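You operate a simulated robot arm through the tools that you are given. There is no shell and no other tool. Be economical: measure what you need, move in short steps, check, and stop when the job is done.

Carry out the task below with a simulated two-armed robot. There is one attempt and no reset: what you move stays moved.

JOB
Wipe up the spill on the top of the grey bench with the blue cloth and put it back.

The check looks at the end state, three seconds after you hand in, the way a careful person would. Anything else that was tipped, shoved, dropped, spilled or broken makes it a failure. Flat cloth is picked up by pressing the open fingertips on it (5 to 10 N) and closing them slowly along it; thin cloth reads only 2 to 8 mm in the jaws.

ROBOT AND FRAMES
Two 7-joint arms with two-finger parallel grippers on one trunk, on a base that drives. Base frame: it is fixed to the floor where the robot stands at the start and does not move with it; the origin is under the middle of the robot, x ahead of it, y to its left, z up; the surface under the hand at the start is at about z = 880. Readings come in mm, rad, newtons and seconds.
The left shoulder is at the start at [70, 163, 1245], the right one opposite. With the tool pointing down near the work surface each hand reaches from about 380 to 880 mm from the robot's upright axis, wherever it stands, measured 20 degrees to its own side. Payload 3.43 kg a hand.
Tool frame (each hand has its own): the origin (TCP) lies between the finger pads and is the grasp point; the fingertips stand 34 mm ahead of it; z points along the fingers, y is the line along which they close. The gripper opens to 128 mm. The fingers are 24 mm wide and 12 mm thick; the gripper's body (48 by 130 mm) begins 96 mm behind the TCP.
Orientation is that of the tool frame in the base frame, as a unit quaternion [w, x, y, z]. With the fingers straight down and closing along the base's y, the tool's x points along the base's -x, its y along +y and its z along -z.

CONTROLS
- The arms move only by the tool step_arm. It takes "left_plan", "right_plan" or both (then of equal length, played together; a hand with none holds still); each is a list of rows, each a list of 7 numbers: the finger opening in mm, from 0 to 128, then the shift along the tool's x, y, z in units of 40 mm (1.0 is 40 mm), then the turn, a rotation vector about the tool's x, y, z in units of 5 degrees (1.0 is 5 degrees). In form: [[grip, x, y, z, wx, wy, wz], ...]. A call has 1 to 20 rows; each row shifts and turns the commanded pose from where the row before left it, along the tool's axes as they then stand. A call with a number of a shift or a turn outside -1 to 1 is refused whole. A row lasts 0.2 s, in which the tool goes at most 50 mm and 0.15 rad; a call with a longer step from one row to the next is refused whole, and so is a gripper value outside its range. A pose out of reach is approached as far as the arm can. The call stops where the force on the tool passes 40 N (or 10 N more than at its start, if that is more) or the arm is blocked; 0.2 s more then pass. Each finger travels about 153 mm/s and halts on what it meets, pressing with about 41 N; the grip force reading is that of the motor and also rises with nothing between the fingers. The clock runs only during rows and for 0.2 s after the last one: add rows that do not move to give the fingers time. The reply holds the time, the measured pose of the TCP, the force on the tool along the base axes, the opening and the grip force, in the units named above and with some noise, with the torque about the TCP (base axes, N m) and any sound that the robot's microphone picked up.
- Cameras (640 x 400 px; columns grow to the right, rows downward): "scene" is now at [127.9, 31.5, 1458]; the picture's right is [0.37, -0.93, 0.00], its down [-0.65, -0.26, -0.71] and it looks along [0.66, 0.26, -0.70] (base axes); focal length 264 px, centre (320, 200). "left" rides on the left gripper at [76, 11, -160] in its tool frame; the picture's right is [-0.15, 0.99, 0.00], its down [-0.88, -0.13, -0.46] and it looks along [-0.45, -0.07, 0.89] (tool axes); focal length 234 px, centre (320, 200). "right" rides on the right gripper at [76, -11, -160] in its tool frame; the picture's right is [0.15, 0.99, 0.00], its down [-0.88, 0.13, -0.46] and it looks along [-0.45, 0.07, 0.89] (tool axes); focal length 234 px, centre (320, 200). There is no depth. A picture from a camera that has moved, and an enlarged one, comes with that camera's place and axes in the base frame and with its lens.
- grab_frame(camera): a new picture of that camera. The clock stands still meanwhile.
- raise_lower(by): slides the trunk up (or, below 0, down) by that many mm; the arms and the scene camera ride with it, the base frame stays. It gives what a move gives, with no picture.
- steer(legs): drives the robot by 1 to 6 legs, each [ahead, left, turn to the left] in mm, mm and rad, along the robot's own axes; the way and the turn of a leg run together, so that a leg with both is an arc; at most 1500 mm and 3.142 rad a leg. The arms and the cameras ride along, it lands a little off, and it stops where it bumps. It gives what a move gives.
- pan_tilt(pan, tilt): turns the head with the scene camera to pan (to the left, within 1.501 rad either way) and tilt (down, from -0.506 to 1.204), counted from straight ahead of the robot. It gives what a move gives.
- zoom(camera, box): a new picture of the part [left, top, right, bottom] of that camera's present view, enlarged. The clock stands still meanwhile.
- job_done(): hands the job in; it is judged then, once.

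Work in short steps. Places have to be worked out from the pictures, the camera data and where the tool is seen: move nearer, look again, correct. Check each grasp and each placing, and mend what went wrong. You have 120 turns and 88 pictures in all, those below and enlarged ones among them. Open the grippers and draw the arms clear of the work before you hand the job in, unless the task says otherwise; then end with one line.

The tools are called after "Emit:" as a command line: name --argument value ..., lists and objects as JSON in quotes. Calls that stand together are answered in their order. step_arm: Moves the arms, as the interface text tells. Its arguments: {"type":"object","properties":{"left_plan":{"type":"array","items":{"type":"array","items":{"type":"number"}}},"right_plan":{"type":"array","items":{"type":"array","items":{"type":"number"}}}},"required":[]} The other tools are called the same way: raise_lower (by) slides the trunk up or down; steer (legs) drives the base; pan_tilt (pan, tilt) turns the head that bears the scene camera; grab_frame (camera) takes a picture; zoom (camera, box) takes an enlarged picture of a part of a camera's view; job_done () hands the job in.

At the start:

```text
time: 0.0
left_tcp_pos: [431.6, 519.0, 1076.4]
left_tool_rot: [0.0, 0.0, 1.0, 0.001]
left_contact_force: [0.5, 0.4, -0.2]
left_moment: [0.01, 0.02, -0.01]
left_gripper_width: 128.0
left_finger_force: 0.1
right_tcp_pos: [664.9, 57.8, 1129.0]
right_tool_rot: [0.0, 0.001, 1.0, 0.0]
right_contact_force: [0.7, -0.1, -0.2]
right_moment: [-0.01, 0.0, 0.01]
right_gripper_width: 127.9
right_finger_force: 0.0
trunk travel left (down, up): [-725.0, 215.0]
robot x, y, heading: [0.6, -1.1, -0.003]
head pan, tilt: [0.377, 0.78]
```

scene: 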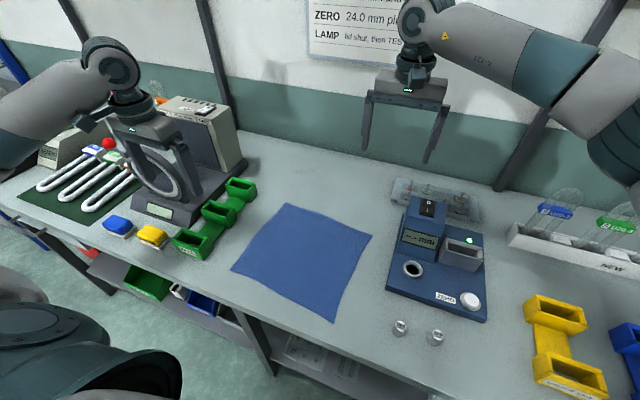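
right: 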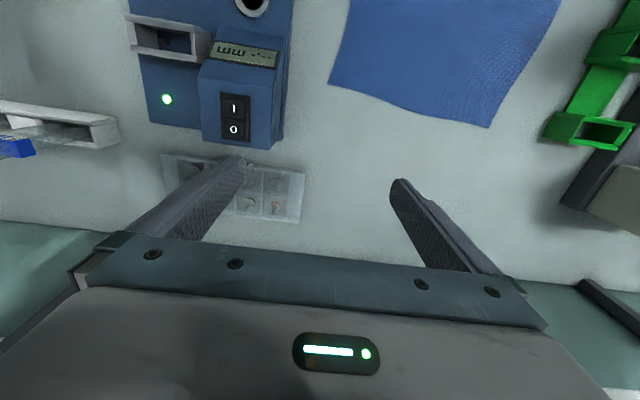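
left: 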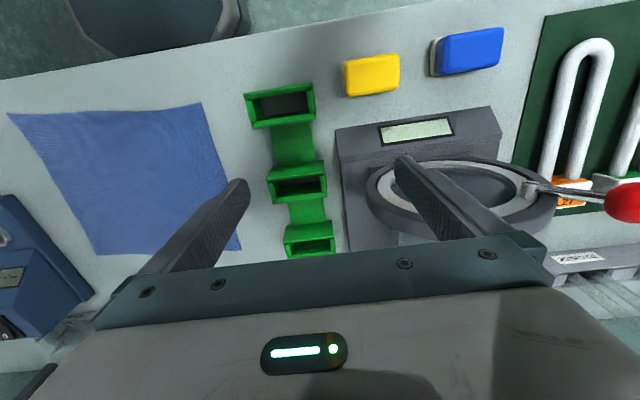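

I see the blue cloth on the bench but no clear spill, so I'll look around with the head.

Emit:
zoom --camera "scene" --box '[200, 130, 520, 380]'

Emit:
pan_tilt --pan -0.4 --tilt 0.75

Emit:
grab_frame --camera "scene"

Emit:
pan_tilt --pan 1.1 --tilt 0.6

Emit:
grab_frame --camera "scene"

```text
1.60 times, centred on (360, 255) of scene
camera zoom: at [127.9, 31.5, 1458.0], right [0.37, -0.93, 0.0], down [-0.65, -0.26, -0.71], along [0.66, 0.26, -0.7], focal length 423 px, centre (256, 112)
```

zoom: 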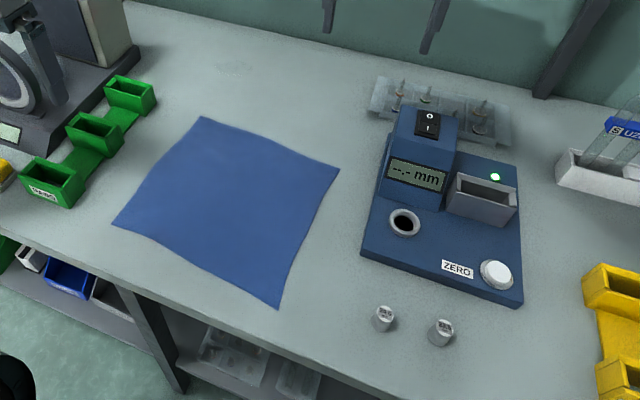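

```text
time: 1.1
left_tcp_pos: [432.5, 519.1, 1075.1]
left_tool_rot: [0.0, 0.0, 1.0, 0.0]
left_contact_force: [0.0, 0.1, -0.8]
left_moment: [-0.01, -0.04, -0.01]
left_gripper_width: 128.1
left_finger_force: 0.1
right_tcp_pos: [664.9, 58.5, 1130.0]
right_tool_rot: [0.0, 0.0, 1.0, 0.0]
right_contact_force: [-0.3, 0.4, -0.8]
right_moment: [0.02, -0.03, 0.01]
right_gripper_width: 128.0
right_finger_force: 0.1
trunk travel left (down, up): [-725.0, 215.0]
robot x, y, heading: [-1.6, 2.2, -0.0]
head pan, tilt: [-0.4, 0.75]
```

```text
83 pictures are left
camera scene: at [128.4, -30.7, 1460.4], right [-0.39, -0.92, 0.0], down [-0.63, 0.26, -0.73], along [0.67, -0.28, -0.68], focal length 264 px, centre (320, 200)
```

scene: 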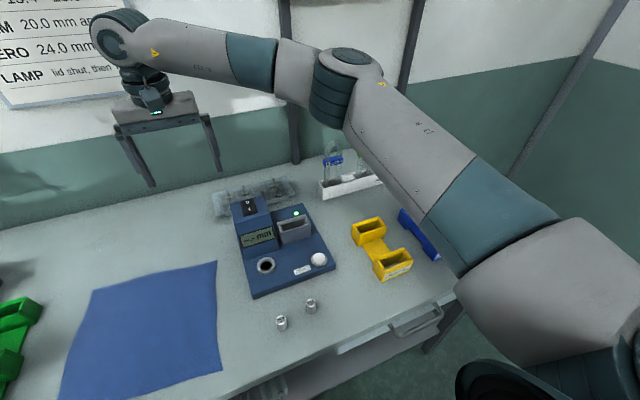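

```text
time: 2.7
left_tcp_pos: [433.1, 519.3, 1075.5]
left_tool_rot: [-0.001, -0.001, 1.0, 0.0]
left_contact_force: [-0.1, -0.2, -0.2]
left_moment: [0.0, 0.02, -0.01]
left_gripper_width: 128.2
left_finger_force: 0.1
right_tcp_pos: [664.9, 58.5, 1130.0]
right_tool_rot: [0.001, -0.001, 1.0, 0.0]
right_contact_force: [-0.3, -0.2, 0.5]
right_moment: [-0.04, 0.0, 0.02]
right_gripper_width: 128.0
right_finger_force: 0.1
trunk travel left (down, up): [-725.0, 215.0]
robot x, y, heading: [4.3, 2.8, 0.004]
head pan, tilt: [1.1, 0.6]
```

```text
82 pictures are left
camera scene: at [92.2, 80.2, 1473.3], right [0.89, -0.45, 0.0], down [-0.26, -0.5, -0.82], along [0.37, 0.73, -0.57], focal length 264 px, centre (320, 200)
```

scene: 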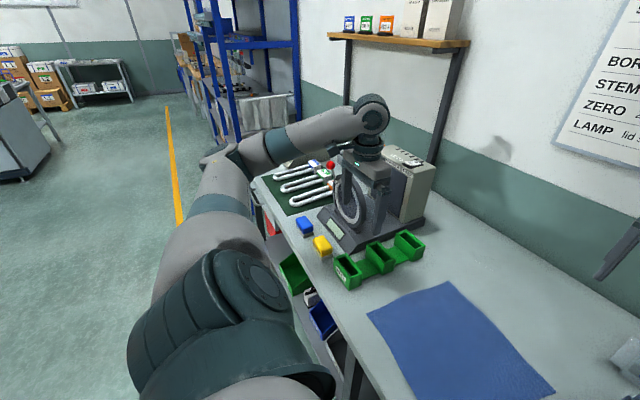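

A faint mark may lie behind the cloth; I'll turn back and zoom in there.

Emit:
pan_tilt --pan 0.3 --tilt 0.7

Emit:
zoom --camera "scene" --box '[200, 140, 400, 265]'

Emit:
zoom --camera "scene" --box '[400, 150, 640, 300]'

```text
time: 3.9
left_tcp_pos: [433.1, 518.8, 1075.1]
left_tool_rot: [0.0, 0.0, 1.0, 0.0]
left_contact_force: [0.3, -0.2, -0.1]
left_moment: [0.0, 0.02, 0.01]
left_gripper_width: 128.0
left_finger_force: 0.1
right_tcp_pos: [665.4, 58.3, 1128.7]
right_tool_rot: [0.001, -0.001, 1.0, 0.0]
right_contact_force: [-0.1, -0.3, 0.0]
right_moment: [-0.02, 0.03, -0.03]
right_gripper_width: 128.0
right_finger_force: 0.2
trunk travel left (down, up): [-725.0, 215.0]
robot x, y, heading: [-0.4, 3.6, -0.002]
head pan, tilt: [0.3, 0.7]
```

```text
3.20 times, centred on (300, 202) of scene
camera zoom: at [133.2, 26.7, 1464.7], right [0.3, -0.95, 0.0], down [-0.62, -0.19, -0.76], along [0.73, 0.23, -0.64], focal length 846 px, centre (384, 192)
```

zoom: 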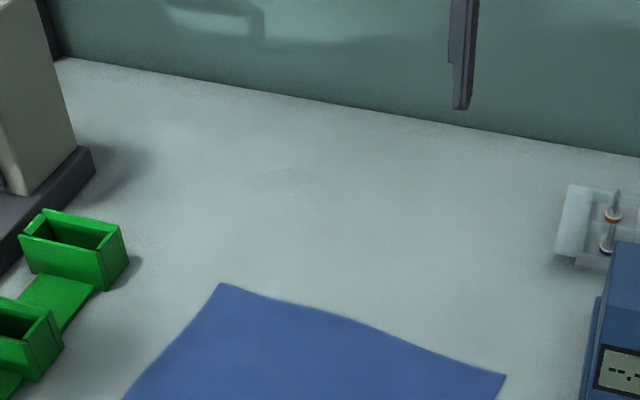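

```text
2.67 times, centred on (520, 225) of scene
camera zoom: at [133.2, 26.7, 1464.7], right [0.3, -0.95, 0.0], down [-0.62, -0.19, -0.76], along [0.73, 0.23, -0.64], focal length 705 px, centre (-213, 133)
```

zoom: 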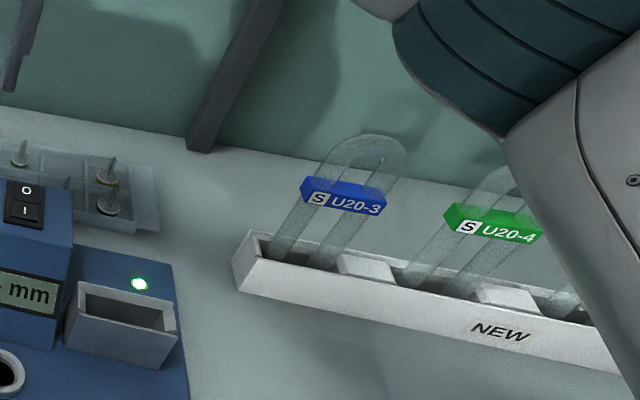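

There is a barely visible patch behind the cloth. Before assuming that is it, I check the rest of the room for another grey bench.

Emit:
pan_tilt --pan 1.5 --tilt 0.25

Emit:
grab_frame --camera "scene"

Emit:
pan_tilt --pan -1.2 --tilt 0.4

Emit:
grab_frame --camera "scene"

Emit:
pan_tilt --pan 0.1 --tilt 0.2

Emit:
grab_frame --camera "scene"

```text
time: 5.2
left_tcp_pos: [432.3, 519.3, 1075.5]
left_tool_rot: [0.001, -0.001, 1.0, 0.0]
left_contact_force: [0.3, -0.1, -0.7]
left_moment: [0.0, -0.01, 0.01]
left_gripper_width: 127.9
left_finger_force: 0.1
right_tcp_pos: [664.8, 58.8, 1130.5]
right_tool_rot: [0.001, -0.001, 1.0, 0.0]
right_contact_force: [-0.7, 0.2, 0.5]
right_moment: [0.03, 0.01, 0.01]
right_gripper_width: 128.2
right_finger_force: 0.0
trunk travel left (down, up): [-725.0, 215.0]
robot x, y, heading: [1.0, 2.7, 0.002]
head pan, tilt: [1.499, 0.25]
```

```text
79 pictures are left
camera scene: at [58.8, 94.7, 1505.5], right [1.0, -0.07, 0.0], down [-0.02, -0.25, -0.97], along [0.07, 0.97, -0.25], focal length 264 px, centre (320, 200)
```

scene: 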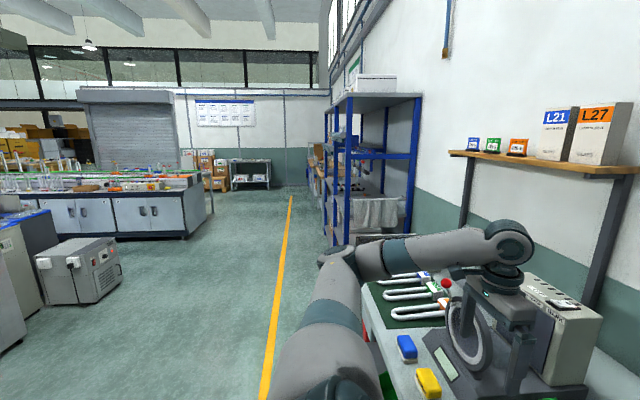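

```text
time: 7.7
left_tcp_pos: [431.8, 518.2, 1075.0]
left_tool_rot: [0.0, 0.001, 1.0, 0.001]
left_contact_force: [-0.2, 0.7, -0.4]
left_moment: [0.0, -0.04, -0.02]
left_gripper_width: 128.1
left_finger_force: 0.1
right_tcp_pos: [665.4, 59.5, 1130.1]
right_tool_rot: [0.0, 0.001, 1.0, 0.001]
right_contact_force: [0.2, 0.8, -0.4]
right_moment: [-0.01, 0.01, 0.04]
right_gripper_width: 128.0
right_finger_force: 0.0
trunk travel left (down, up): [-725.0, 215.0]
robot x, y, heading: [-1.2, 3.9, -0.0]
head pan, tilt: [-1.201, 0.4]
```

```text
78 pictures are left
camera scene: at [85.6, -84.8, 1491.6], right [-0.93, -0.36, 0.0], down [-0.14, 0.36, -0.92], along [0.33, -0.86, -0.39], focal length 264 px, centre (320, 200)
```

scene: 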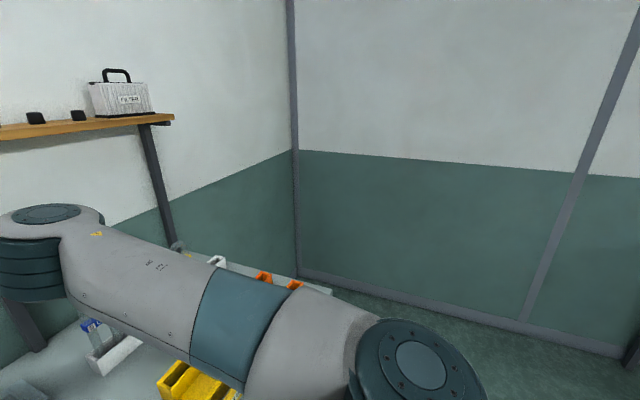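

```text
time: 9.1
left_tcp_pos: [433.0, 520.5, 1075.7]
left_tool_rot: [0.0, 0.0, 1.0, 0.0]
left_contact_force: [0.4, -0.3, 0.6]
left_moment: [-0.01, -0.01, 0.02]
left_gripper_width: 128.1
left_finger_force: 0.1
right_tcp_pos: [665.1, 58.8, 1129.3]
right_tool_rot: [0.0, 0.001, 1.0, 0.0]
right_contact_force: [0.1, -0.1, -0.6]
right_moment: [0.01, 0.01, 0.0]
right_gripper_width: 127.9
right_finger_force: 0.0
trunk travel left (down, up): [-725.0, 215.0]
robot x, y, heading: [-0.6, 4.1, -0.003]
head pan, tilt: [0.099, 0.201]
```

```text
77 pictures are left
camera scene: at [144.8, 10.7, 1510.1], right [0.1, -1.0, 0.0], down [-0.2, -0.02, -0.98], along [0.98, 0.1, -0.2], focal length 264 px, centre (320, 200)
```

scene: 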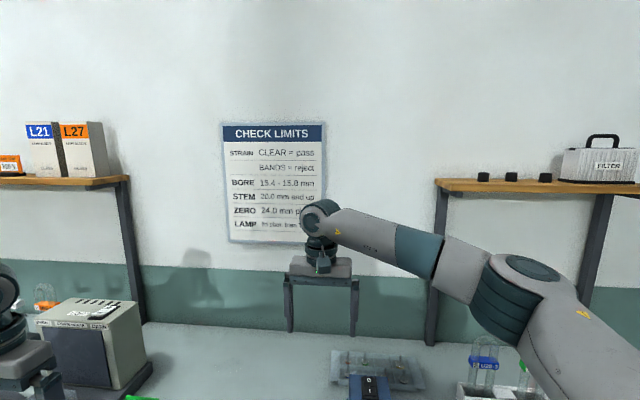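

The only candidate is the faint patch near (790, 347). I bring the left hand's camera over it for a closer look.

Emit:
step_arm --left_plan '[[128, 0, 0, -1, 0, 0, 0], [128, 0, -1, 0, 0, 0, 0], [128, 0, -1, 0, 0, 0, 0], [128, 0, -1, 0, 0, 0, 0], [128, 0, -1, 0, 0, 0, 0], [128, -1, 0, 0, 0, 0, 0], [128, -1, 0, 0, 0, 0, 0], [128, -1, 0, 0, 0, 0, 0], [128, -1, 0, 0, 0, 0, 0]]'

Emit:
grab_frame --camera "left"

Emit:
pan_tilt --pan 0.3 --tilt 0.7

Emit:
grab_frame --camera "scene"

```text
time: 11.1
left_tcp_pos: [593.4, 359.7, 1112.3]
left_tool_rot: [-0.001, 0.0, 1.0, 0.0]
left_contact_force: [-0.2, -0.2, 0.6]
left_moment: [0.0, 0.01, 0.02]
left_gripper_width: 128.1
left_finger_force: 0.0
right_tcp_pos: [666.9, 59.8, 1128.2]
right_tool_rot: [-0.001, 0.0, 1.0, 0.0]
right_contact_force: [0.3, 0.2, -0.7]
right_moment: [0.03, 0.05, 0.0]
right_gripper_width: 127.8
right_finger_force: 0.0
trunk travel left (down, up): [-725.0, 215.0]
robot x, y, heading: [2.9, 1.9, 0.007]
head pan, tilt: [0.099, 0.201]
```

```text
76 pictures are left
camera left: at [516.9, 369.6, 1272.6], right [0.15, 0.99, 0.0], down [0.88, -0.13, 0.45], along [0.45, -0.07, -0.89], focal length 234 px, centre (320, 200)
```

left: 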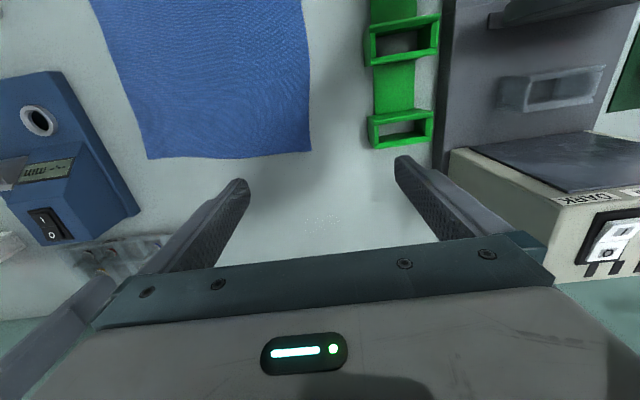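

```text
time: 12.1
left_tcp_pos: [590.5, 359.5, 1113.4]
left_tool_rot: [0.0, -0.001, 1.0, 0.0]
left_contact_force: [0.0, -0.3, 0.2]
left_moment: [0.01, 0.03, -0.01]
left_gripper_width: 128.0
left_finger_force: 0.2
right_tcp_pos: [665.9, 57.9, 1130.8]
right_tool_rot: [0.001, 0.0, 1.0, 0.0]
right_contact_force: [0.8, 0.7, 0.2]
right_moment: [0.01, 0.0, 0.03]
right_gripper_width: 128.2
right_finger_force: 0.1
trunk travel left (down, up): [-725.0, 215.0]
robot x, y, heading: [-0.0, 0.1, -0.005]
head pan, tilt: [0.3, 0.7]
```

```text
75 pictures are left
camera scene: at [133.3, 26.5, 1464.8], right [0.3, -0.96, 0.0], down [-0.61, -0.19, -0.77], along [0.73, 0.23, -0.64], focal length 264 px, centre (320, 200)
```

scene: 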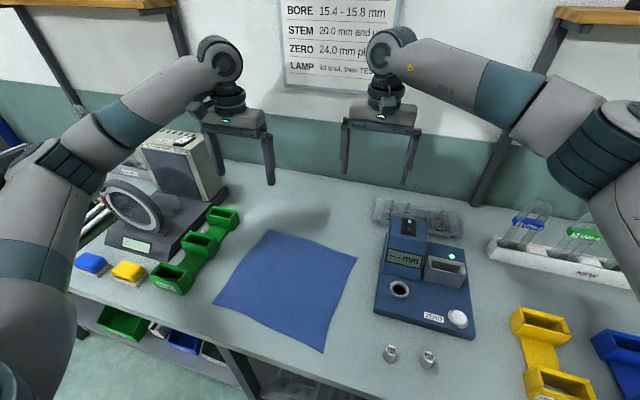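

Something grainy shows between the fingers at about (322, 222); I enlarge it.

Emit:
zoom --camera "left" --box '[240, 170, 400, 270]'

```text
4.00 times, centred on (320, 220) of left
camera zoom: at [514.7, 369.8, 1273.4], right [0.15, 0.99, 0.0], down [0.88, -0.13, 0.46], along [0.45, -0.07, -0.89], focal length 937 px, centre (320, 120)
```

zoom: 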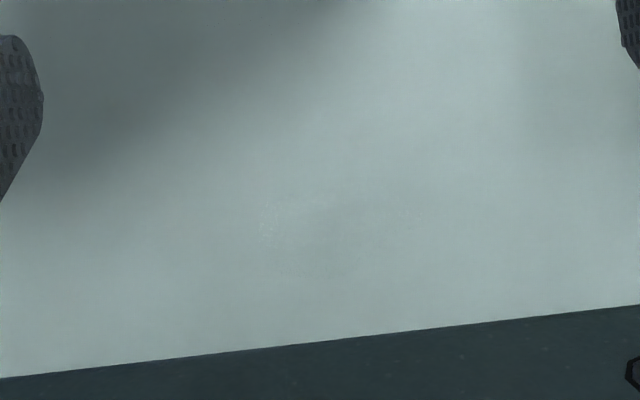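

The spill is a clear patch about 85×60 mm centred near (780, 340); the cloth lies about x 345–610, y 60–350. To have reach beyond the spill I pull the left hand in a bit and shift the base left 120 mm.

Emit:
step_arm --left_plan '[[128, 1, 0, 0, 0, 0, 0], [128, 1, -1, 0, 0, 0, 0], [128, 0, -1, 0, 0, 0, 0]]'

Emit:
steer --legs '[[0, 120, 0]]'

Emit:
pan_tilt --pan 0.15 --tilt 0.8

Emit:
grab_frame --camera "scene"

Emit:
grab_frame --camera "left"

```text
refused: row 2 steps farther than a row can; nothing moved
```

```text
time: 13.3
left_tcp_pos: [590.4, 476.5, 1114.3]
left_tool_rot: [0.0, 0.0, 1.0, 0.0]
left_contact_force: [-0.7, -1.1, 0.9]
left_moment: [0.0, -0.01, 0.0]
left_gripper_width: 128.0
left_finger_force: 0.1
right_tcp_pos: [664.8, 176.8, 1130.5]
right_tool_rot: [0.0, 0.0, 1.0, 0.0]
right_contact_force: [0.4, -0.8, -0.6]
right_moment: [0.01, -0.01, 0.01]
right_gripper_width: 128.1
right_finger_force: 0.1
trunk travel left (down, up): [-725.0, 215.0]
robot x, y, heading: [2.0, 116.2, -0.002]
head pan, tilt: [0.3, 0.7]
```

```text
time: 14.0
left_tcp_pos: [589.7, 477.0, 1113.0]
left_tool_rot: [0.0, 0.0, 1.0, -0.001]
left_contact_force: [-0.8, 0.6, 0.8]
left_moment: [-0.02, 0.04, -0.02]
left_gripper_width: 128.1
left_finger_force: 0.1
right_tcp_pos: [665.9, 176.9, 1130.3]
right_tool_rot: [-0.001, 0.0, 1.0, 0.0]
right_contact_force: [0.4, 0.2, -0.3]
right_moment: [-0.08, 0.01, -0.02]
right_gripper_width: 128.0
right_finger_force: 0.1
trunk travel left (down, up): [-725.0, 215.0]
robot x, y, heading: [3.8, 114.2, -0.001]
head pan, tilt: [0.15, 0.799]
```

```text
73 pictures are left
camera scene: at [131.9, 132.5, 1456.4], right [0.15, -0.99, 0.0], down [-0.71, -0.11, -0.7], along [0.69, 0.1, -0.72], focal length 264 px, centre (320, 200)
```

scene: 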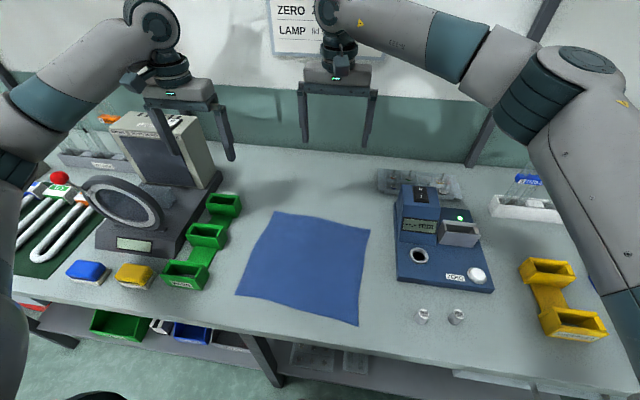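

```text
72 pictures are left
camera left: at [514.9, 488.5, 1273.0], right [0.15, 0.99, 0.0], down [0.88, -0.13, 0.46], along [0.45, -0.07, -0.89], focal length 234 px, centre (320, 200)
```

left: 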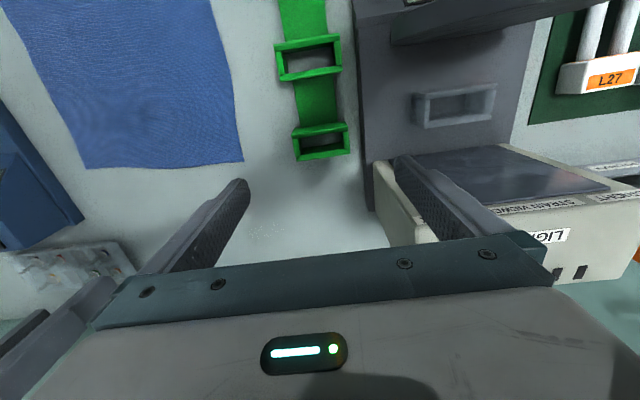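

Everything is clear. I park the right hand back to the right, and bring the left hand above the far-left part of the cloth at about (588, 288).

Emit:
step_arm --left_plan '[[128, 0, 0, 0, 0, 0, 0], [128, 0, 0, 0, 0, 0, 0], [128, 0, -1, 0, 0, 0, 0], [100, 0, -1, 0, 0, 0, 0], [60, 0, -1, 0, 0, 0, 0], [50, 0, -1, 0, 0, 0, 0], [50, 0, -0.72, 0, 0, 0, 0], [50, 0, 0, 1, 0, 0, 0], [50, 0, 0, 1, 0, 0, 0], [50, 0, 0, 1, 0, 0, 0], [50, 0, 0, 1, 0, 0, 0]]' --right_plan '[[128, 0, -1, 0, 0, 0, 0], [128, 0, -1, 0, 0, 0, 0], [128, 0, -1, 0, 0, 0, 0], [128, 0, -1, 0, 0, 0, 0], [128, 0, -1, 0, 0, 0, 0], [128, 0, 0, 0, 0, 0, 0], [128, 0, 0, 0, 0, 0, 0], [128, 0, 0, 0, 0, 0, 0], [128, 0, 0, 0, 0, 0, 0], [128, 0, 0, 0, 0, 0, 0], [128, 0, 0, 0, 0, 0, 0]]'

Emit:
grab_frame --camera "left"

Emit:
grab_frame --camera "scene"

```text
time: 16.4
left_tcp_pos: [590.0, 286.8, 955.9]
left_tool_rot: [0.0, 0.0, 1.0, 0.001]
left_contact_force: [0.4, 0.2, -0.3]
left_moment: [0.01, 0.02, 0.01]
left_gripper_width: 49.9
left_finger_force: 0.0
right_tcp_pos: [666.1, -18.9, 1131.1]
right_tool_rot: [0.0, 0.0, 1.0, 0.001]
right_contact_force: [0.1, -1.2, 0.1]
right_moment: [-0.05, -0.01, -0.04]
right_gripper_width: 127.9
right_finger_force: 0.1
trunk travel left (down, up): [-725.0, 215.0]
robot x, y, heading: [3.2, 120.4, -0.004]
head pan, tilt: [0.15, 0.799]
```

```text
71 pictures are left
camera left: at [515.1, 297.4, 1114.3], right [0.15, 0.99, 0.0], down [0.88, -0.13, 0.46], along [0.45, -0.07, -0.89], focal length 234 px, centre (320, 200)
```

left: 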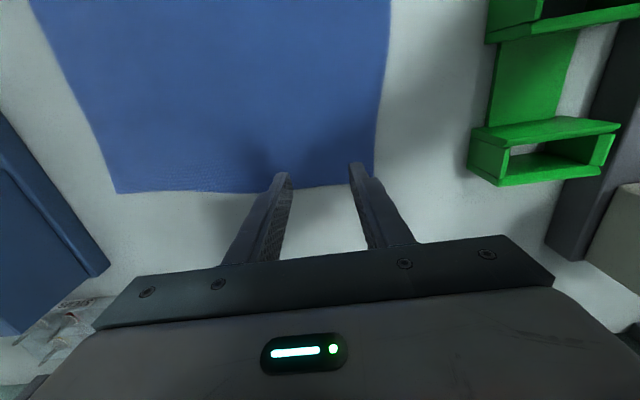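

```text
70 pictures are left
camera scene: at [132.4, 132.2, 1456.4], right [0.15, -0.99, 0.0], down [-0.71, -0.11, -0.7], along [0.69, 0.1, -0.72], focal length 264 px, centre (320, 200)
```

scene: 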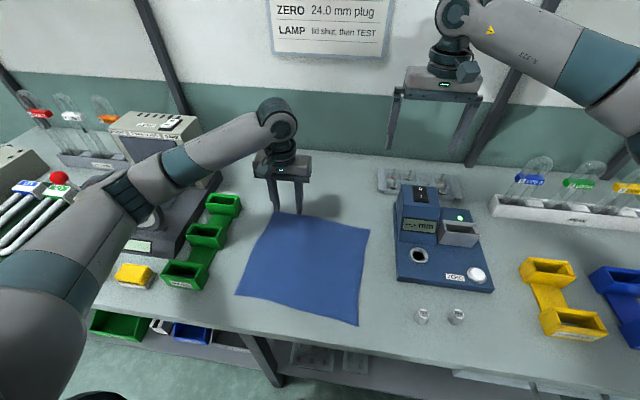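

The tips are over the cloth, about 25 mm inside its far edge. I lower until light contact.

Emit:
step_arm --left_plan '[[50, 0, 0, 0.8, 0, 0, 0], [50, 0, 0, 0.12, 0, 0, 0], [50, 0, 0, 0.1, 0, 0, 0], [50, 0, 0, 0, 0, 0, 0]]'

```text
time: 17.4
left_tcp_pos: [592.6, 287.1, 915.6]
left_tool_rot: [0.001, -0.001, 1.0, 0.0]
left_contact_force: [1.7, 1.3, 11.3]
left_moment: [0.12, -0.11, -0.05]
left_gripper_width: 50.1
left_finger_force: 0.0
right_tcp_pos: [664.6, -20.3, 1131.7]
right_tool_rot: [0.0, 0.0, 1.0, -0.001]
right_contact_force: [-0.2, -0.2, 0.8]
right_moment: [0.0, 0.04, -0.04]
right_gripper_width: 127.8
right_finger_force: 0.1
trunk travel left (down, up): [-725.0, 215.0]
robot x, y, heading: [-2.0, 115.0, -0.0]
head pan, tilt: [0.15, 0.799]
```

Contact at 11 N; I ease off slightly and close slowly.

Emit:
step_arm --left_plan '[[50, 0, 0, -0.02, 0, 0, 0], [45, 0, 0, 0, 0, 0, 0], [40, 0, 0, 0, 0, 0, 0], [35, 0, 0, 0, 0, 0, 0], [30, 0, 0, 0, 0, 0, 0], [25, 0, 0, 0, 0, 0, 0], [20, 0, 0, 0, 0, 0, 0], [15, 0, 0, 0, 0, 0, 0], [10, 0, 0, 0, 0, 0, 0], [5, 0, 0, 0, 0, 0, 0], [0, 0, 0, 0, 0, 0, 0], [0, 0, 0, 0, 0, 0, 0], [0, 0, 0, 0, 0, 0, 0]]'

Emit:
grab_frame --camera "left"

```text
time: 20.2
left_tcp_pos: [591.2, 287.5, 915.1]
left_tool_rot: [0.0, 0.0, 1.0, 0.0]
left_contact_force: [1.0, 1.2, 14.5]
left_moment: [0.06, -0.08, 0.01]
left_gripper_width: 2.3
left_finger_force: 37.4
right_tcp_pos: [665.3, -19.7, 1130.2]
right_tool_rot: [0.0, -0.001, 1.0, -0.001]
right_contact_force: [0.7, 0.1, 0.2]
right_moment: [0.05, 0.03, 0.02]
right_gripper_width: 128.2
right_finger_force: 0.0
trunk travel left (down, up): [-725.0, 215.0]
robot x, y, heading: [1.9, 117.3, 0.001]
head pan, tilt: [0.15, 0.799]
```

```text
69 pictures are left
camera left: at [514.7, 298.2, 1075.0], right [0.15, 0.99, 0.0], down [0.88, -0.13, 0.46], along [0.45, -0.07, -0.89], focal length 234 px, centre (320, 200)
```

left: 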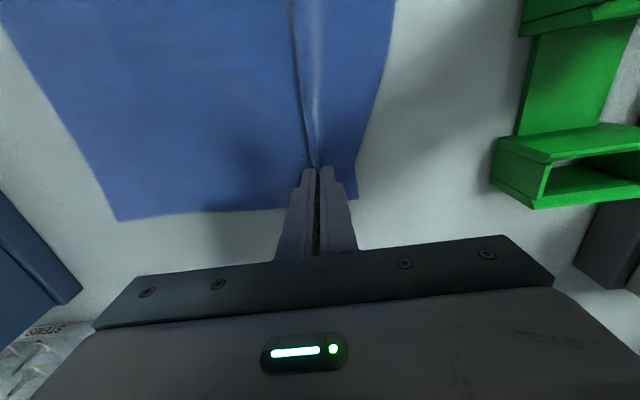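

The cloth is held (2.3 mm). I ease the pressure and drag it toward the spill, stopping short to check.

Emit:
step_arm --left_plan '[[0, 0, 0, -0.03, 0, 0, 0], [0, -0.5, 0.1, 0, 0, 0, 0], [0, -0.5, 0.1, 0, 0, 0, 0], [0, -0.5, 0.1, 0, 0, 0, 0], [0, -0.5, 0.1, 0, 0, 0, 0], [0, -0.5, 0.1, 0, 0, 0, 0], [0, -0.5, 0.1, 0, 0, 0, 0], [0, 0, 0, 0, 0, 0, 0]]'

Emit:
grab_frame --camera "left"

Emit:
grab_frame --camera "scene"

```text
time: 22.0
left_tcp_pos: [712.3, 311.1, 915.5]
left_tool_rot: [0.002, 0.001, 1.0, 0.001]
left_contact_force: [-3.2, -0.1, 16.9]
left_moment: [-0.04, 0.08, -0.03]
left_gripper_width: 2.3
left_finger_force: 37.1
right_tcp_pos: [662.7, -19.9, 1131.3]
right_tool_rot: [0.001, 0.001, 1.0, 0.0]
right_contact_force: [-0.5, -0.4, -0.4]
right_moment: [-0.05, 0.03, -0.01]
right_gripper_width: 127.8
right_finger_force: 0.1
trunk travel left (down, up): [-725.0, 215.0]
robot x, y, heading: [0.1, 117.6, 0.001]
head pan, tilt: [0.15, 0.799]
```

```text
68 pictures are left
camera left: at [634.9, 322.4, 1074.8], right [0.15, 0.99, 0.0], down [0.88, -0.13, 0.46], along [0.45, -0.07, -0.89], focal length 234 px, centre (320, 200)
```

left: 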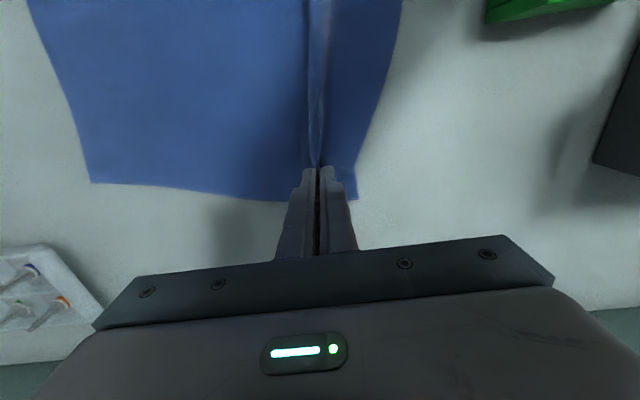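

```text
67 pictures are left
camera scene: at [128.9, 130.8, 1456.8], right [0.15, -0.99, 0.0], down [-0.71, -0.11, -0.7], along [0.69, 0.1, -0.72], focal length 264 px, centre (320, 200)
```

scene: 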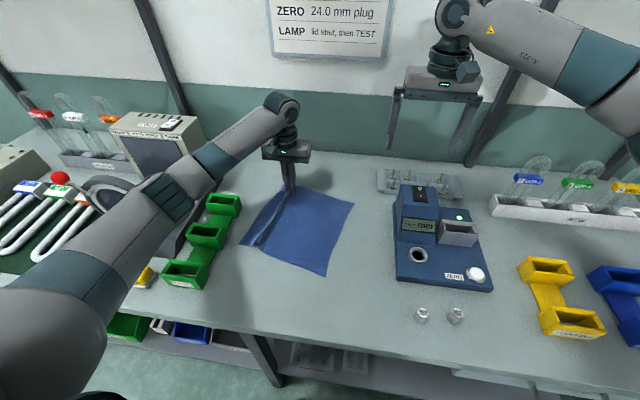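

The drag works well and the cloth follows flat. Now I sweep side to side across the spill area (x 750–825, y 300–390) under light pressure.

Emit:
step_arm --left_plan '[[0, -0.5, -0.1, -0.03, 0, 0, 0], [0, -0.4, -0.2, 0, 0, 0, 0], [0, 0, 0.55, 0, 0, 0, 0], [0, 0, 0.55, 0, 0, 0, 0], [0, 0, 0.55, 0, 0, 0, 0], [0, 0, 0.55, 0, 0, 0, 0], [0, -0.45, 0, 0, 0, 0, 0], [0, 0, -0.55, 0, 0, 0, 0], [0, 0, -0.55, 0, 0, 0, 0], [0, 0, -0.55, 0, 0, 0, 0], [0, 0, -0.55, 0, 0, 0, 0], [0, -0.45, 0, 0, 0, 0, 0], [0, 0, 0.55, 0, 0, 0, 0], [0, 0, 0.55, 0, 0, 0, 0], [0, 0, 0.55, 0, 0, 0, 0], [0, 0, 0.55, 0, 0, 0, 0], [0, 0, 0, 0, 0, 0, 0]]'

Emit:
grab_frame --camera "left"

Emit:
grab_frame --camera "scene"

```text
time: 25.6
left_tcp_pos: [784.0, 386.4, 918.0]
left_tool_rot: [0.0, 0.001, 1.0, 0.001]
left_contact_force: [0.1, -0.9, 0.2]
left_moment: [0.0, -0.01, -0.01]
left_gripper_width: 2.2
left_finger_force: 37.0
right_tcp_pos: [664.7, -18.9, 1131.2]
right_tool_rot: [-0.001, 0.0, 1.0, 0.0]
right_contact_force: [0.1, 0.0, 0.0]
right_moment: [0.0, -0.06, -0.03]
right_gripper_width: 127.9
right_finger_force: 0.1
trunk travel left (down, up): [-725.0, 215.0]
robot x, y, heading: [0.5, 118.3, -0.002]
head pan, tilt: [0.15, 0.799]
```

```text
66 pictures are left
camera left: at [707.7, 396.8, 1077.3], right [0.15, 0.99, 0.0], down [0.88, -0.13, 0.46], along [0.45, -0.07, -0.89], focal length 234 px, centre (320, 200)
```

left: 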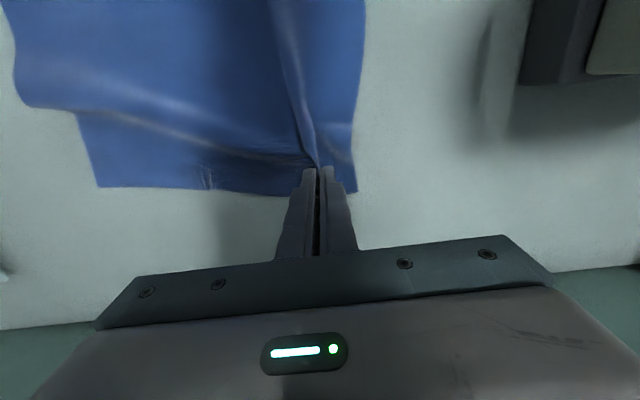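

```text
65 pictures are left
camera scene: at [131.9, 130.8, 1456.4], right [0.15, -0.99, 0.0], down [-0.71, -0.11, -0.7], along [0.69, 0.1, -0.72], focal length 264 px, centre (320, 200)
```

scene: 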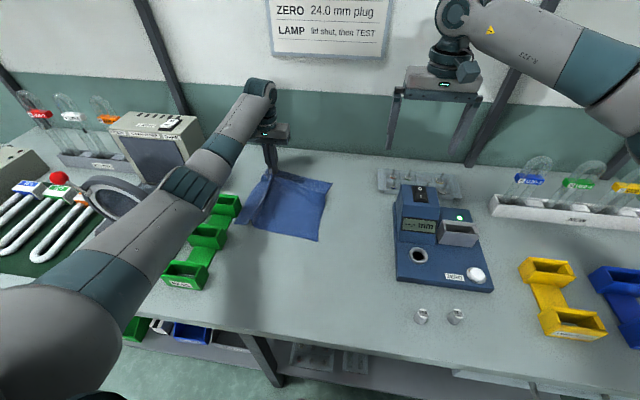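

Pressure has gone to zero (z 918), so I press back down ~3 mm and continue sweeps over x 784–830, then return.

Emit:
step_arm --left_plan '[[0, 0, 0, 0.07, 0, 0, 0], [0, 0, 0, 0, 0, 0, 0], [0, 0, -0.55, 0, 0, 0, 0], [0, 0, -0.55, 0, 0, 0, 0]]'

```text
time: 26.6
left_tcp_pos: [784.0, 344.1, 915.9]
left_tool_rot: [0.0, 0.0, 1.0, 0.0]
left_contact_force: [-0.9, 1.8, 9.5]
left_moment: [0.08, 0.07, -0.02]
left_gripper_width: 2.2
left_finger_force: 36.8
right_tcp_pos: [664.0, -20.3, 1130.9]
right_tool_rot: [-0.001, 0.0, 1.0, 0.0]
right_contact_force: [0.6, -0.4, -0.7]
right_moment: [0.0, 0.04, 0.03]
right_gripper_width: 128.0
right_finger_force: 0.1
trunk travel left (down, up): [-725.0, 215.0]
robot x, y, heading: [-4.1, 118.1, -0.001]
head pan, tilt: [0.15, 0.799]
```

9.5 N is right; I carry on with pressed sweeps from x 784 to 830 and back down to about 740.

Emit:
step_arm --left_plan '[[0, 0, -0.55, 0, 0, 0, 0], [0, 0, -0.55, 0, 0, 0, 0], [0, -0.5, 0, 0, 0, 0, 0], [0, 0, 0.55, 0, 0, 0, 0], [0, 0, 0.55, 0, 0, 0, 0], [0, 0, 0.55, 0, 0, 0, 0], [0, 0, 0.55, 0, 0, 0, 0], [0, -0.5, 0, 0, 0, 0, 0], [0, 0, -0.55, 0, 0, 0, 0], [0, 0, -0.55, 0, 0, 0, 0], [0, 0, -0.55, 0, 0, 0, 0], [0, 0, -0.55, 0, 0, 0, 0]]'

Emit:
step_arm --left_plan '[[0, 0.6, 0.4, 0, 0, 0, 0], [0, 0.6, 0, 0, 0, 0, 0], [0, 0.6, 0, 0, 0, 0, 0], [0, 0.5, 0, 0, 0, 0, 0], [0, 0, 0.5, 0, 0, 0, 0], [0, -0.6, 0, 0, 0, 0, 0], [0, -0.6, 0, 0, 0, 0, 0], [0, -0.6, 0, 0, 0, 0, 0], [0, -0.5, 0, 0, 0, 0, 0], [0, 0, 0.5, 0, 0, 0, 0], [0, 0.6, 0, 0, 0, 0, 0], [0, 0.6, 0, 0, 0, 0, 0], [0, 0.6, 0, 0, 0, 0, 0], [0, 0.5, 0, 0, 0, 0, 0], [0, 0, 0.5, 0, 0, 0, 0], [0, -0.6, 0, 0, 0, 0, 0], [0, -0.6, 0, 0, 0, 0, 0], [0, -0.6, 0, 0, 0, 0, 0]]'

Emit:
grab_frame --camera "left"

Emit:
grab_frame --camera "scene"

```text
time: 29.2
left_tcp_pos: [822.0, 298.8, 915.8]
left_tool_rot: [0.001, 0.0, 1.0, 0.001]
left_contact_force: [-0.6, 11.1, 25.1]
left_moment: [0.35, -0.1, 0.01]
left_gripper_width: 2.1
left_finger_force: 36.6
right_tcp_pos: [662.1, -20.2, 1131.9]
right_tool_rot: [0.002, 0.0, 1.0, 0.0]
right_contact_force: [-0.2, 0.3, -0.3]
right_moment: [0.0, 0.04, -0.02]
right_gripper_width: 128.1
right_finger_force: 0.1
trunk travel left (down, up): [-725.0, 215.0]
robot x, y, heading: [0.1, 116.3, 0.003]
head pan, tilt: [0.15, 0.799]
```

```text
time: 33.0
left_tcp_pos: [798.4, 374.6, 915.5]
left_tool_rot: [0.001, 0.0, 1.0, 0.001]
left_contact_force: [-7.0, 1.2, 15.7]
left_moment: [0.01, 0.19, -0.01]
left_gripper_width: 2.2
left_finger_force: 37.1
right_tcp_pos: [663.7, -20.3, 1131.2]
right_tool_rot: [0.001, 0.0, 1.0, 0.001]
right_contact_force: [0.0, 0.0, 0.0]
right_moment: [0.01, 0.03, -0.01]
right_gripper_width: 127.9
right_finger_force: 0.1
trunk travel left (down, up): [-725.0, 215.0]
robot x, y, heading: [-4.1, 121.9, 0.002]
head pan, tilt: [0.15, 0.799]
```

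```text
64 pictures are left
camera left: at [722.2, 385.0, 1075.0], right [0.15, 0.99, 0.0], down [0.88, -0.13, 0.46], along [0.45, -0.07, -0.89], focal length 234 px, centre (320, 200)
```

left: 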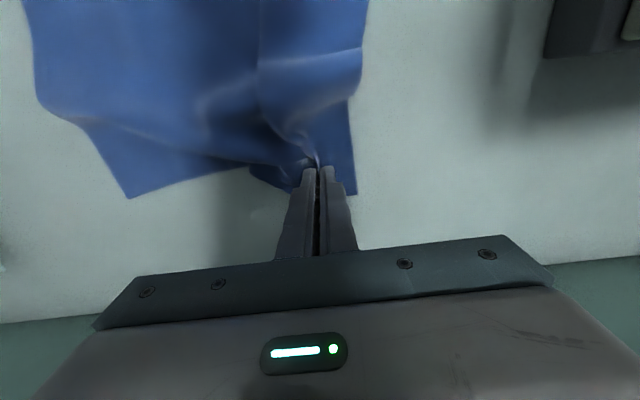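

```text
63 pictures are left
camera scene: at [129.2, 130.0, 1456.6], right [0.15, -0.99, 0.0], down [-0.71, -0.11, -0.7], along [0.69, 0.11, -0.72], focal length 264 px, centre (320, 200)
```

scene: 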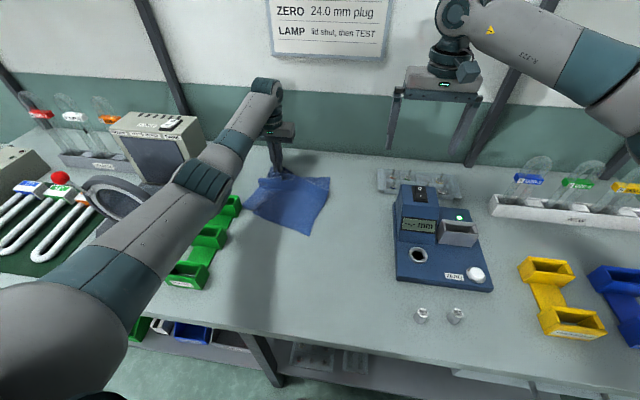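

The area is well covered. I release the cloth here, rise, and look at the spill and cloth state.

Emit:
step_arm --left_plan '[[10, 0, 0, -0.03, 0, 0, 0], [25, 0, 0, 0, 0, 0, 0], [25, 0, 0, -0.5, 0, 0, 0], [25, 0, 0, -1, 0, 0, 0], [25, 0, 0, -1, 0, 0, 0], [25, 0, 0, -1, 0, 0, 0], [25, 0, 0, -1, 0, 0, 0], [25, 1, 0, 0, 0, 0, 0], [25, 1, 0, 0, 0, 0, 0], [25, 1, 0, 0, 0, 0, 0], [25, 1, 0, 0, 0, 0, 0], [25, 1, 0, 0, 0, 0, 0]]'

Emit:
grab_frame --camera "left"

Emit:
grab_frame --camera "scene"

```text
time: 35.6
left_tcp_pos: [601.3, 374.7, 1093.5]
left_tool_rot: [-0.001, 0.0, 1.0, 0.0]
left_contact_force: [-0.3, 0.5, -0.1]
left_moment: [0.01, 0.03, -0.04]
left_gripper_width: 24.9
left_finger_force: 0.1
right_tcp_pos: [663.5, -19.7, 1131.4]
right_tool_rot: [-0.001, 0.0, 1.0, 0.0]
right_contact_force: [0.0, -0.4, 0.5]
right_moment: [-0.01, -0.04, 0.02]
right_gripper_width: 127.9
right_finger_force: 0.1
trunk travel left (down, up): [-725.0, 215.0]
robot x, y, heading: [-1.0, 117.7, 0.001]
head pan, tilt: [0.15, 0.799]
```

```text
62 pictures are left
camera left: at [526.0, 385.1, 1254.0], right [0.15, 0.99, 0.0], down [0.88, -0.13, 0.46], along [0.45, -0.07, -0.89], focal length 234 px, centre (320, 200)
```

left: 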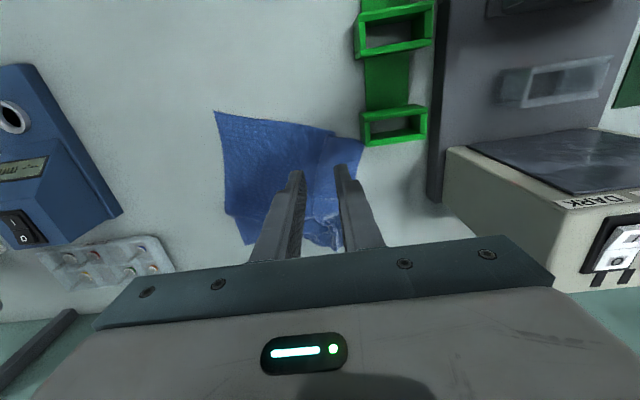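

```text
61 pictures are left
camera scene: at [130.3, 131.6, 1456.6], right [0.15, -0.99, 0.0], down [-0.71, -0.11, -0.7], along [0.69, 0.1, -0.72], focal length 264 px, centre (320, 200)
```

scene: 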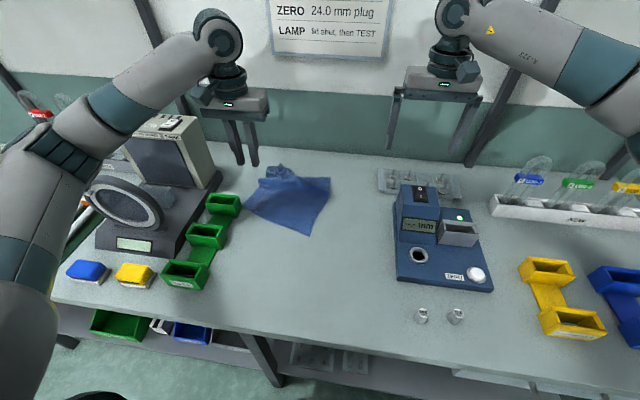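

The cloth sits bunched over the spot, near edge from about (543, 226) to (620, 428). I'll take the near edge with both hands at its two corners and drag it back flat; first I hover both hands.

Emit:
step_arm --left_plan '[[40, -0.78, 0, 0, 0, 0, 0], [40, 0, 0.5, 0, 0, 0, 0], [40, 0, 0, 0, 0, 0, 0], [40, 0, 0, 0, 0, 0, 0], [40, 0, 0, 0, 0, 0, 0], [40, 0, 0, 0, 0, 0, 0], [40, 0, 0, 0, 0, 0, 0], [40, 0, 0, 0, 0, 0, 0], [40, 0, 0, 0, 0, 0, 0], [40, 0, 0, 0, 0, 0, 0], [40, 0, 0, 1, 0, 0, 0], [40, 0, 0, 1, 0, 0, 0], [40, 0, 0, 1, 0, 0, 0], [40, 0, 0, 0.25, 0, 0, 0]]' --right_plan '[[128, 1, 0, 0, 0, 0, 0], [100, 1, 0, 0, 0, 0, 0], [60, 0.25, 0, 0, 0, 0, 0], [40, 0, 1, 0, 0, 0, 0], [40, 0, 1, 0, 0, 0, 0], [40, 0, 1, 0, 0, 0, 0], [40, 0, 1, 0, 0, 0, 0], [40, 0, 1, 0, 0, 0, 0], [40, 0, 1, 0, 0, 0, 0], [40, 0, 0.9, 0, 0, 0, 0], [40, 0, 0, 1, 0, 0, 0], [40, 0, 0, 1, 0, 0, 0], [40, 0, 0, 1, 0, 0, 0], [40, 0, 0, 1, 0, 0, 0]]'

Emit:
grab_frame --camera "left"

Emit:
grab_frame --camera "right"

Emit:
grab_frame --camera "scene"

```text
time: 38.6
left_tcp_pos: [632.9, 394.4, 962.9]
left_tool_rot: [-0.001, 0.001, 1.0, 0.0]
left_contact_force: [0.7, -0.5, -0.5]
left_moment: [0.05, 0.01, -0.01]
left_gripper_width: 39.7
left_finger_force: 0.0
right_tcp_pos: [575.9, 253.6, 973.7]
right_tool_rot: [-0.001, 0.0, 1.0, -0.001]
right_contact_force: [-0.3, 0.4, -0.7]
right_moment: [0.03, 0.03, -0.02]
right_gripper_width: 40.2
right_finger_force: 0.1
trunk travel left (down, up): [-725.0, 215.0]
robot x, y, heading: [0.6, 115.2, 0.004]
head pan, tilt: [0.15, 0.799]
```

```text
60 pictures are left
camera left: at [558.0, 404.6, 1122.6], right [0.15, 0.99, 0.0], down [0.88, -0.13, 0.46], along [0.45, -0.07, -0.89], focal length 234 px, centre (320, 200)
```

left: 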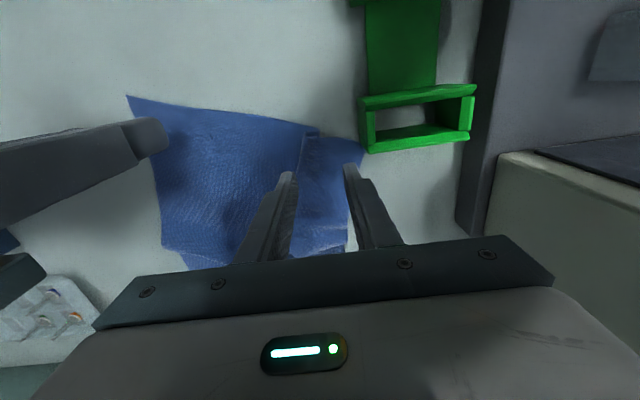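

```text
59 pictures are left
camera right: at [499.0, 240.4, 1132.9], right [-0.15, 0.99, 0.0], down [0.88, 0.13, 0.45], along [0.45, 0.07, -0.89], focal length 234 px, centre (320, 200)
```

right: 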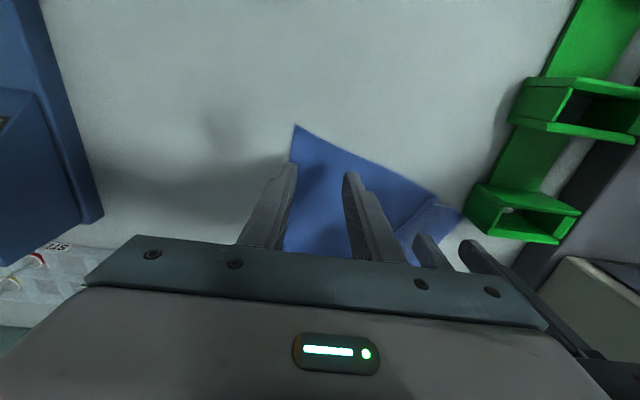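

```text
58 pictures are left
camera scene: at [132.8, 131.1, 1456.4], right [0.15, -0.99, 0.0], down [-0.71, -0.11, -0.7], along [0.69, 0.1, -0.72], focal length 264 px, centre (320, 200)
```

scene: 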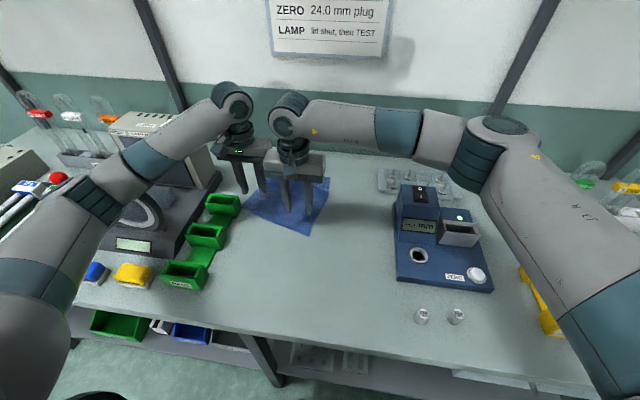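

Both hands hover over the near edge corners. I shift the left hand 8 mm further in and lower both to contact.

Emit:
step_arm --left_plan '[[40, -0.2, 0, 0.6, 0, 0, 0], [40, 0, 0, 0.45, 0, 0, 0], [40, 0, 0, 0.1, 0, 0, 0], [40, 0, 0, 0.06, 0, 0, 0]]' --right_plan '[[40, 0, 0, 0.6, 0, 0, 0], [40, 0, 0, 0.72, 0, 0, 0], [40, 0, 0, 0.1, 0, 0, 0], [40, 0, 0, 0.06, 0, 0, 0]]'

```text
time: 39.7
left_tcp_pos: [641.4, 394.4, 916.2]
left_tool_rot: [0.0, 0.0, 1.0, 0.0]
left_contact_force: [-1.2, 0.2, 2.8]
left_moment: [-0.07, 0.05, -0.01]
left_gripper_width: 39.6
left_finger_force: 0.0
right_tcp_pos: [576.5, 252.9, 915.9]
right_tool_rot: [0.004, 0.002, 1.0, 0.003]
right_contact_force: [-2.8, -1.5, 14.7]
right_moment: [-0.39, 0.22, -0.07]
right_gripper_width: 40.3
right_finger_force: 0.7
trunk travel left (down, up): [-725.0, 215.0]
robot x, y, heading: [0.8, 120.0, -0.0]
head pan, tilt: [0.15, 0.799]
stopped in row 4 (right hand): the force on the tool passed its limit at 41 N (the readings are from after the stop); the commanded pose is now the measured one
```

Right touches (15 N), left just (3 N). I balance them and close both slowly.

Emit:
step_arm --left_plan '[[40, 0, 0, 0.04, 0, 0, 0], [35, 0, 0, 0, 0, 0, 0], [30, 0, 0, 0, 0, 0, 0], [25, 0, 0, 0, 0, 0, 0], [20, 0, 0, 0, 0, 0, 0], [15, 0, 0, 0, 0, 0, 0], [10, 0, 0, 0, 0, 0, 0], [5, 0, 0, 0, 0, 0, 0], [0, 0, 0, 0, 0, 0, 0], [0, 0, 0, 0, 0, 0, 0], [0, 0, 0, 0, 0, 0, 0]]' --right_plan '[[40, 0, 0, -0.02, 0, 0, 0], [35, 0, 0, 0, 0, 0, 0], [30, 0, 0, 0, 0, 0, 0], [25, 0, 0, 0, 0, 0, 0], [20, 0, 0, 0, 0, 0, 0], [15, 0, 0, 0, 0, 0, 0], [10, 0, 0, 0, 0, 0, 0], [5, 0, 0, 0, 0, 0, 0], [0, 0, 0, 0, 0, 0, 0], [0, 0, 0, 0, 0, 0, 0], [0, 0, 0, 0, 0, 0, 0]]'

Emit:
grab_frame --camera "left"

Emit:
grab_frame --camera "right"

```text
time: 42.1
left_tcp_pos: [640.1, 393.3, 915.5]
left_tool_rot: [0.002, 0.0, 1.0, 0.0]
left_contact_force: [2.8, -5.3, 27.9]
left_moment: [-0.25, -0.11, 0.1]
left_gripper_width: 3.0
left_finger_force: 37.8
right_tcp_pos: [575.5, 252.9, 916.6]
right_tool_rot: [0.003, 0.001, 1.0, 0.002]
right_contact_force: [1.3, 4.4, 3.3]
right_moment: [0.21, -0.06, 0.06]
right_gripper_width: 2.1
right_finger_force: 36.3
trunk travel left (down, up): [-725.0, 215.0]
robot x, y, heading: [-1.0, 121.3, 0.002]
head pan, tilt: [0.15, 0.799]
```

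```text
57 pictures are left
camera left: at [563.7, 405.0, 1075.7], right [0.15, 0.99, 0.0], down [0.88, -0.13, 0.46], along [0.45, -0.07, -0.89], focal length 234 px, centre (320, 200)
```

left: 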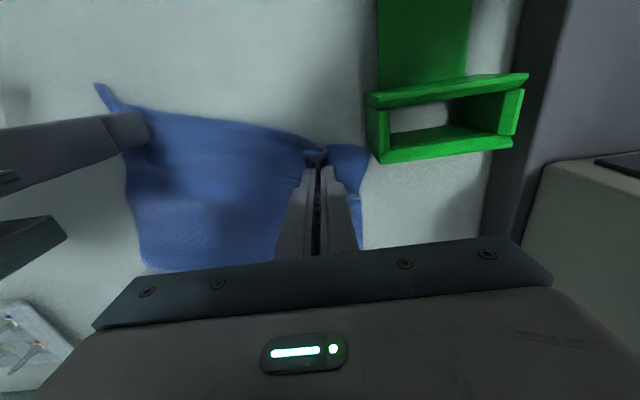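

```text
56 pictures are left
camera right: at [498.1, 240.6, 1074.4], right [-0.15, 0.99, 0.0], down [0.88, 0.13, 0.46], along [0.46, 0.07, -0.89], focal length 234 px, centre (320, 200)
```

right: 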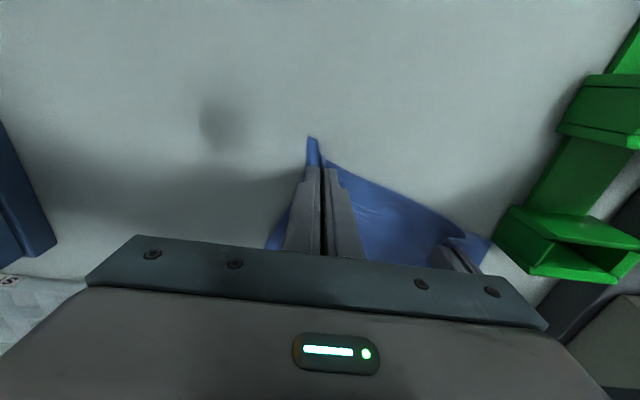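

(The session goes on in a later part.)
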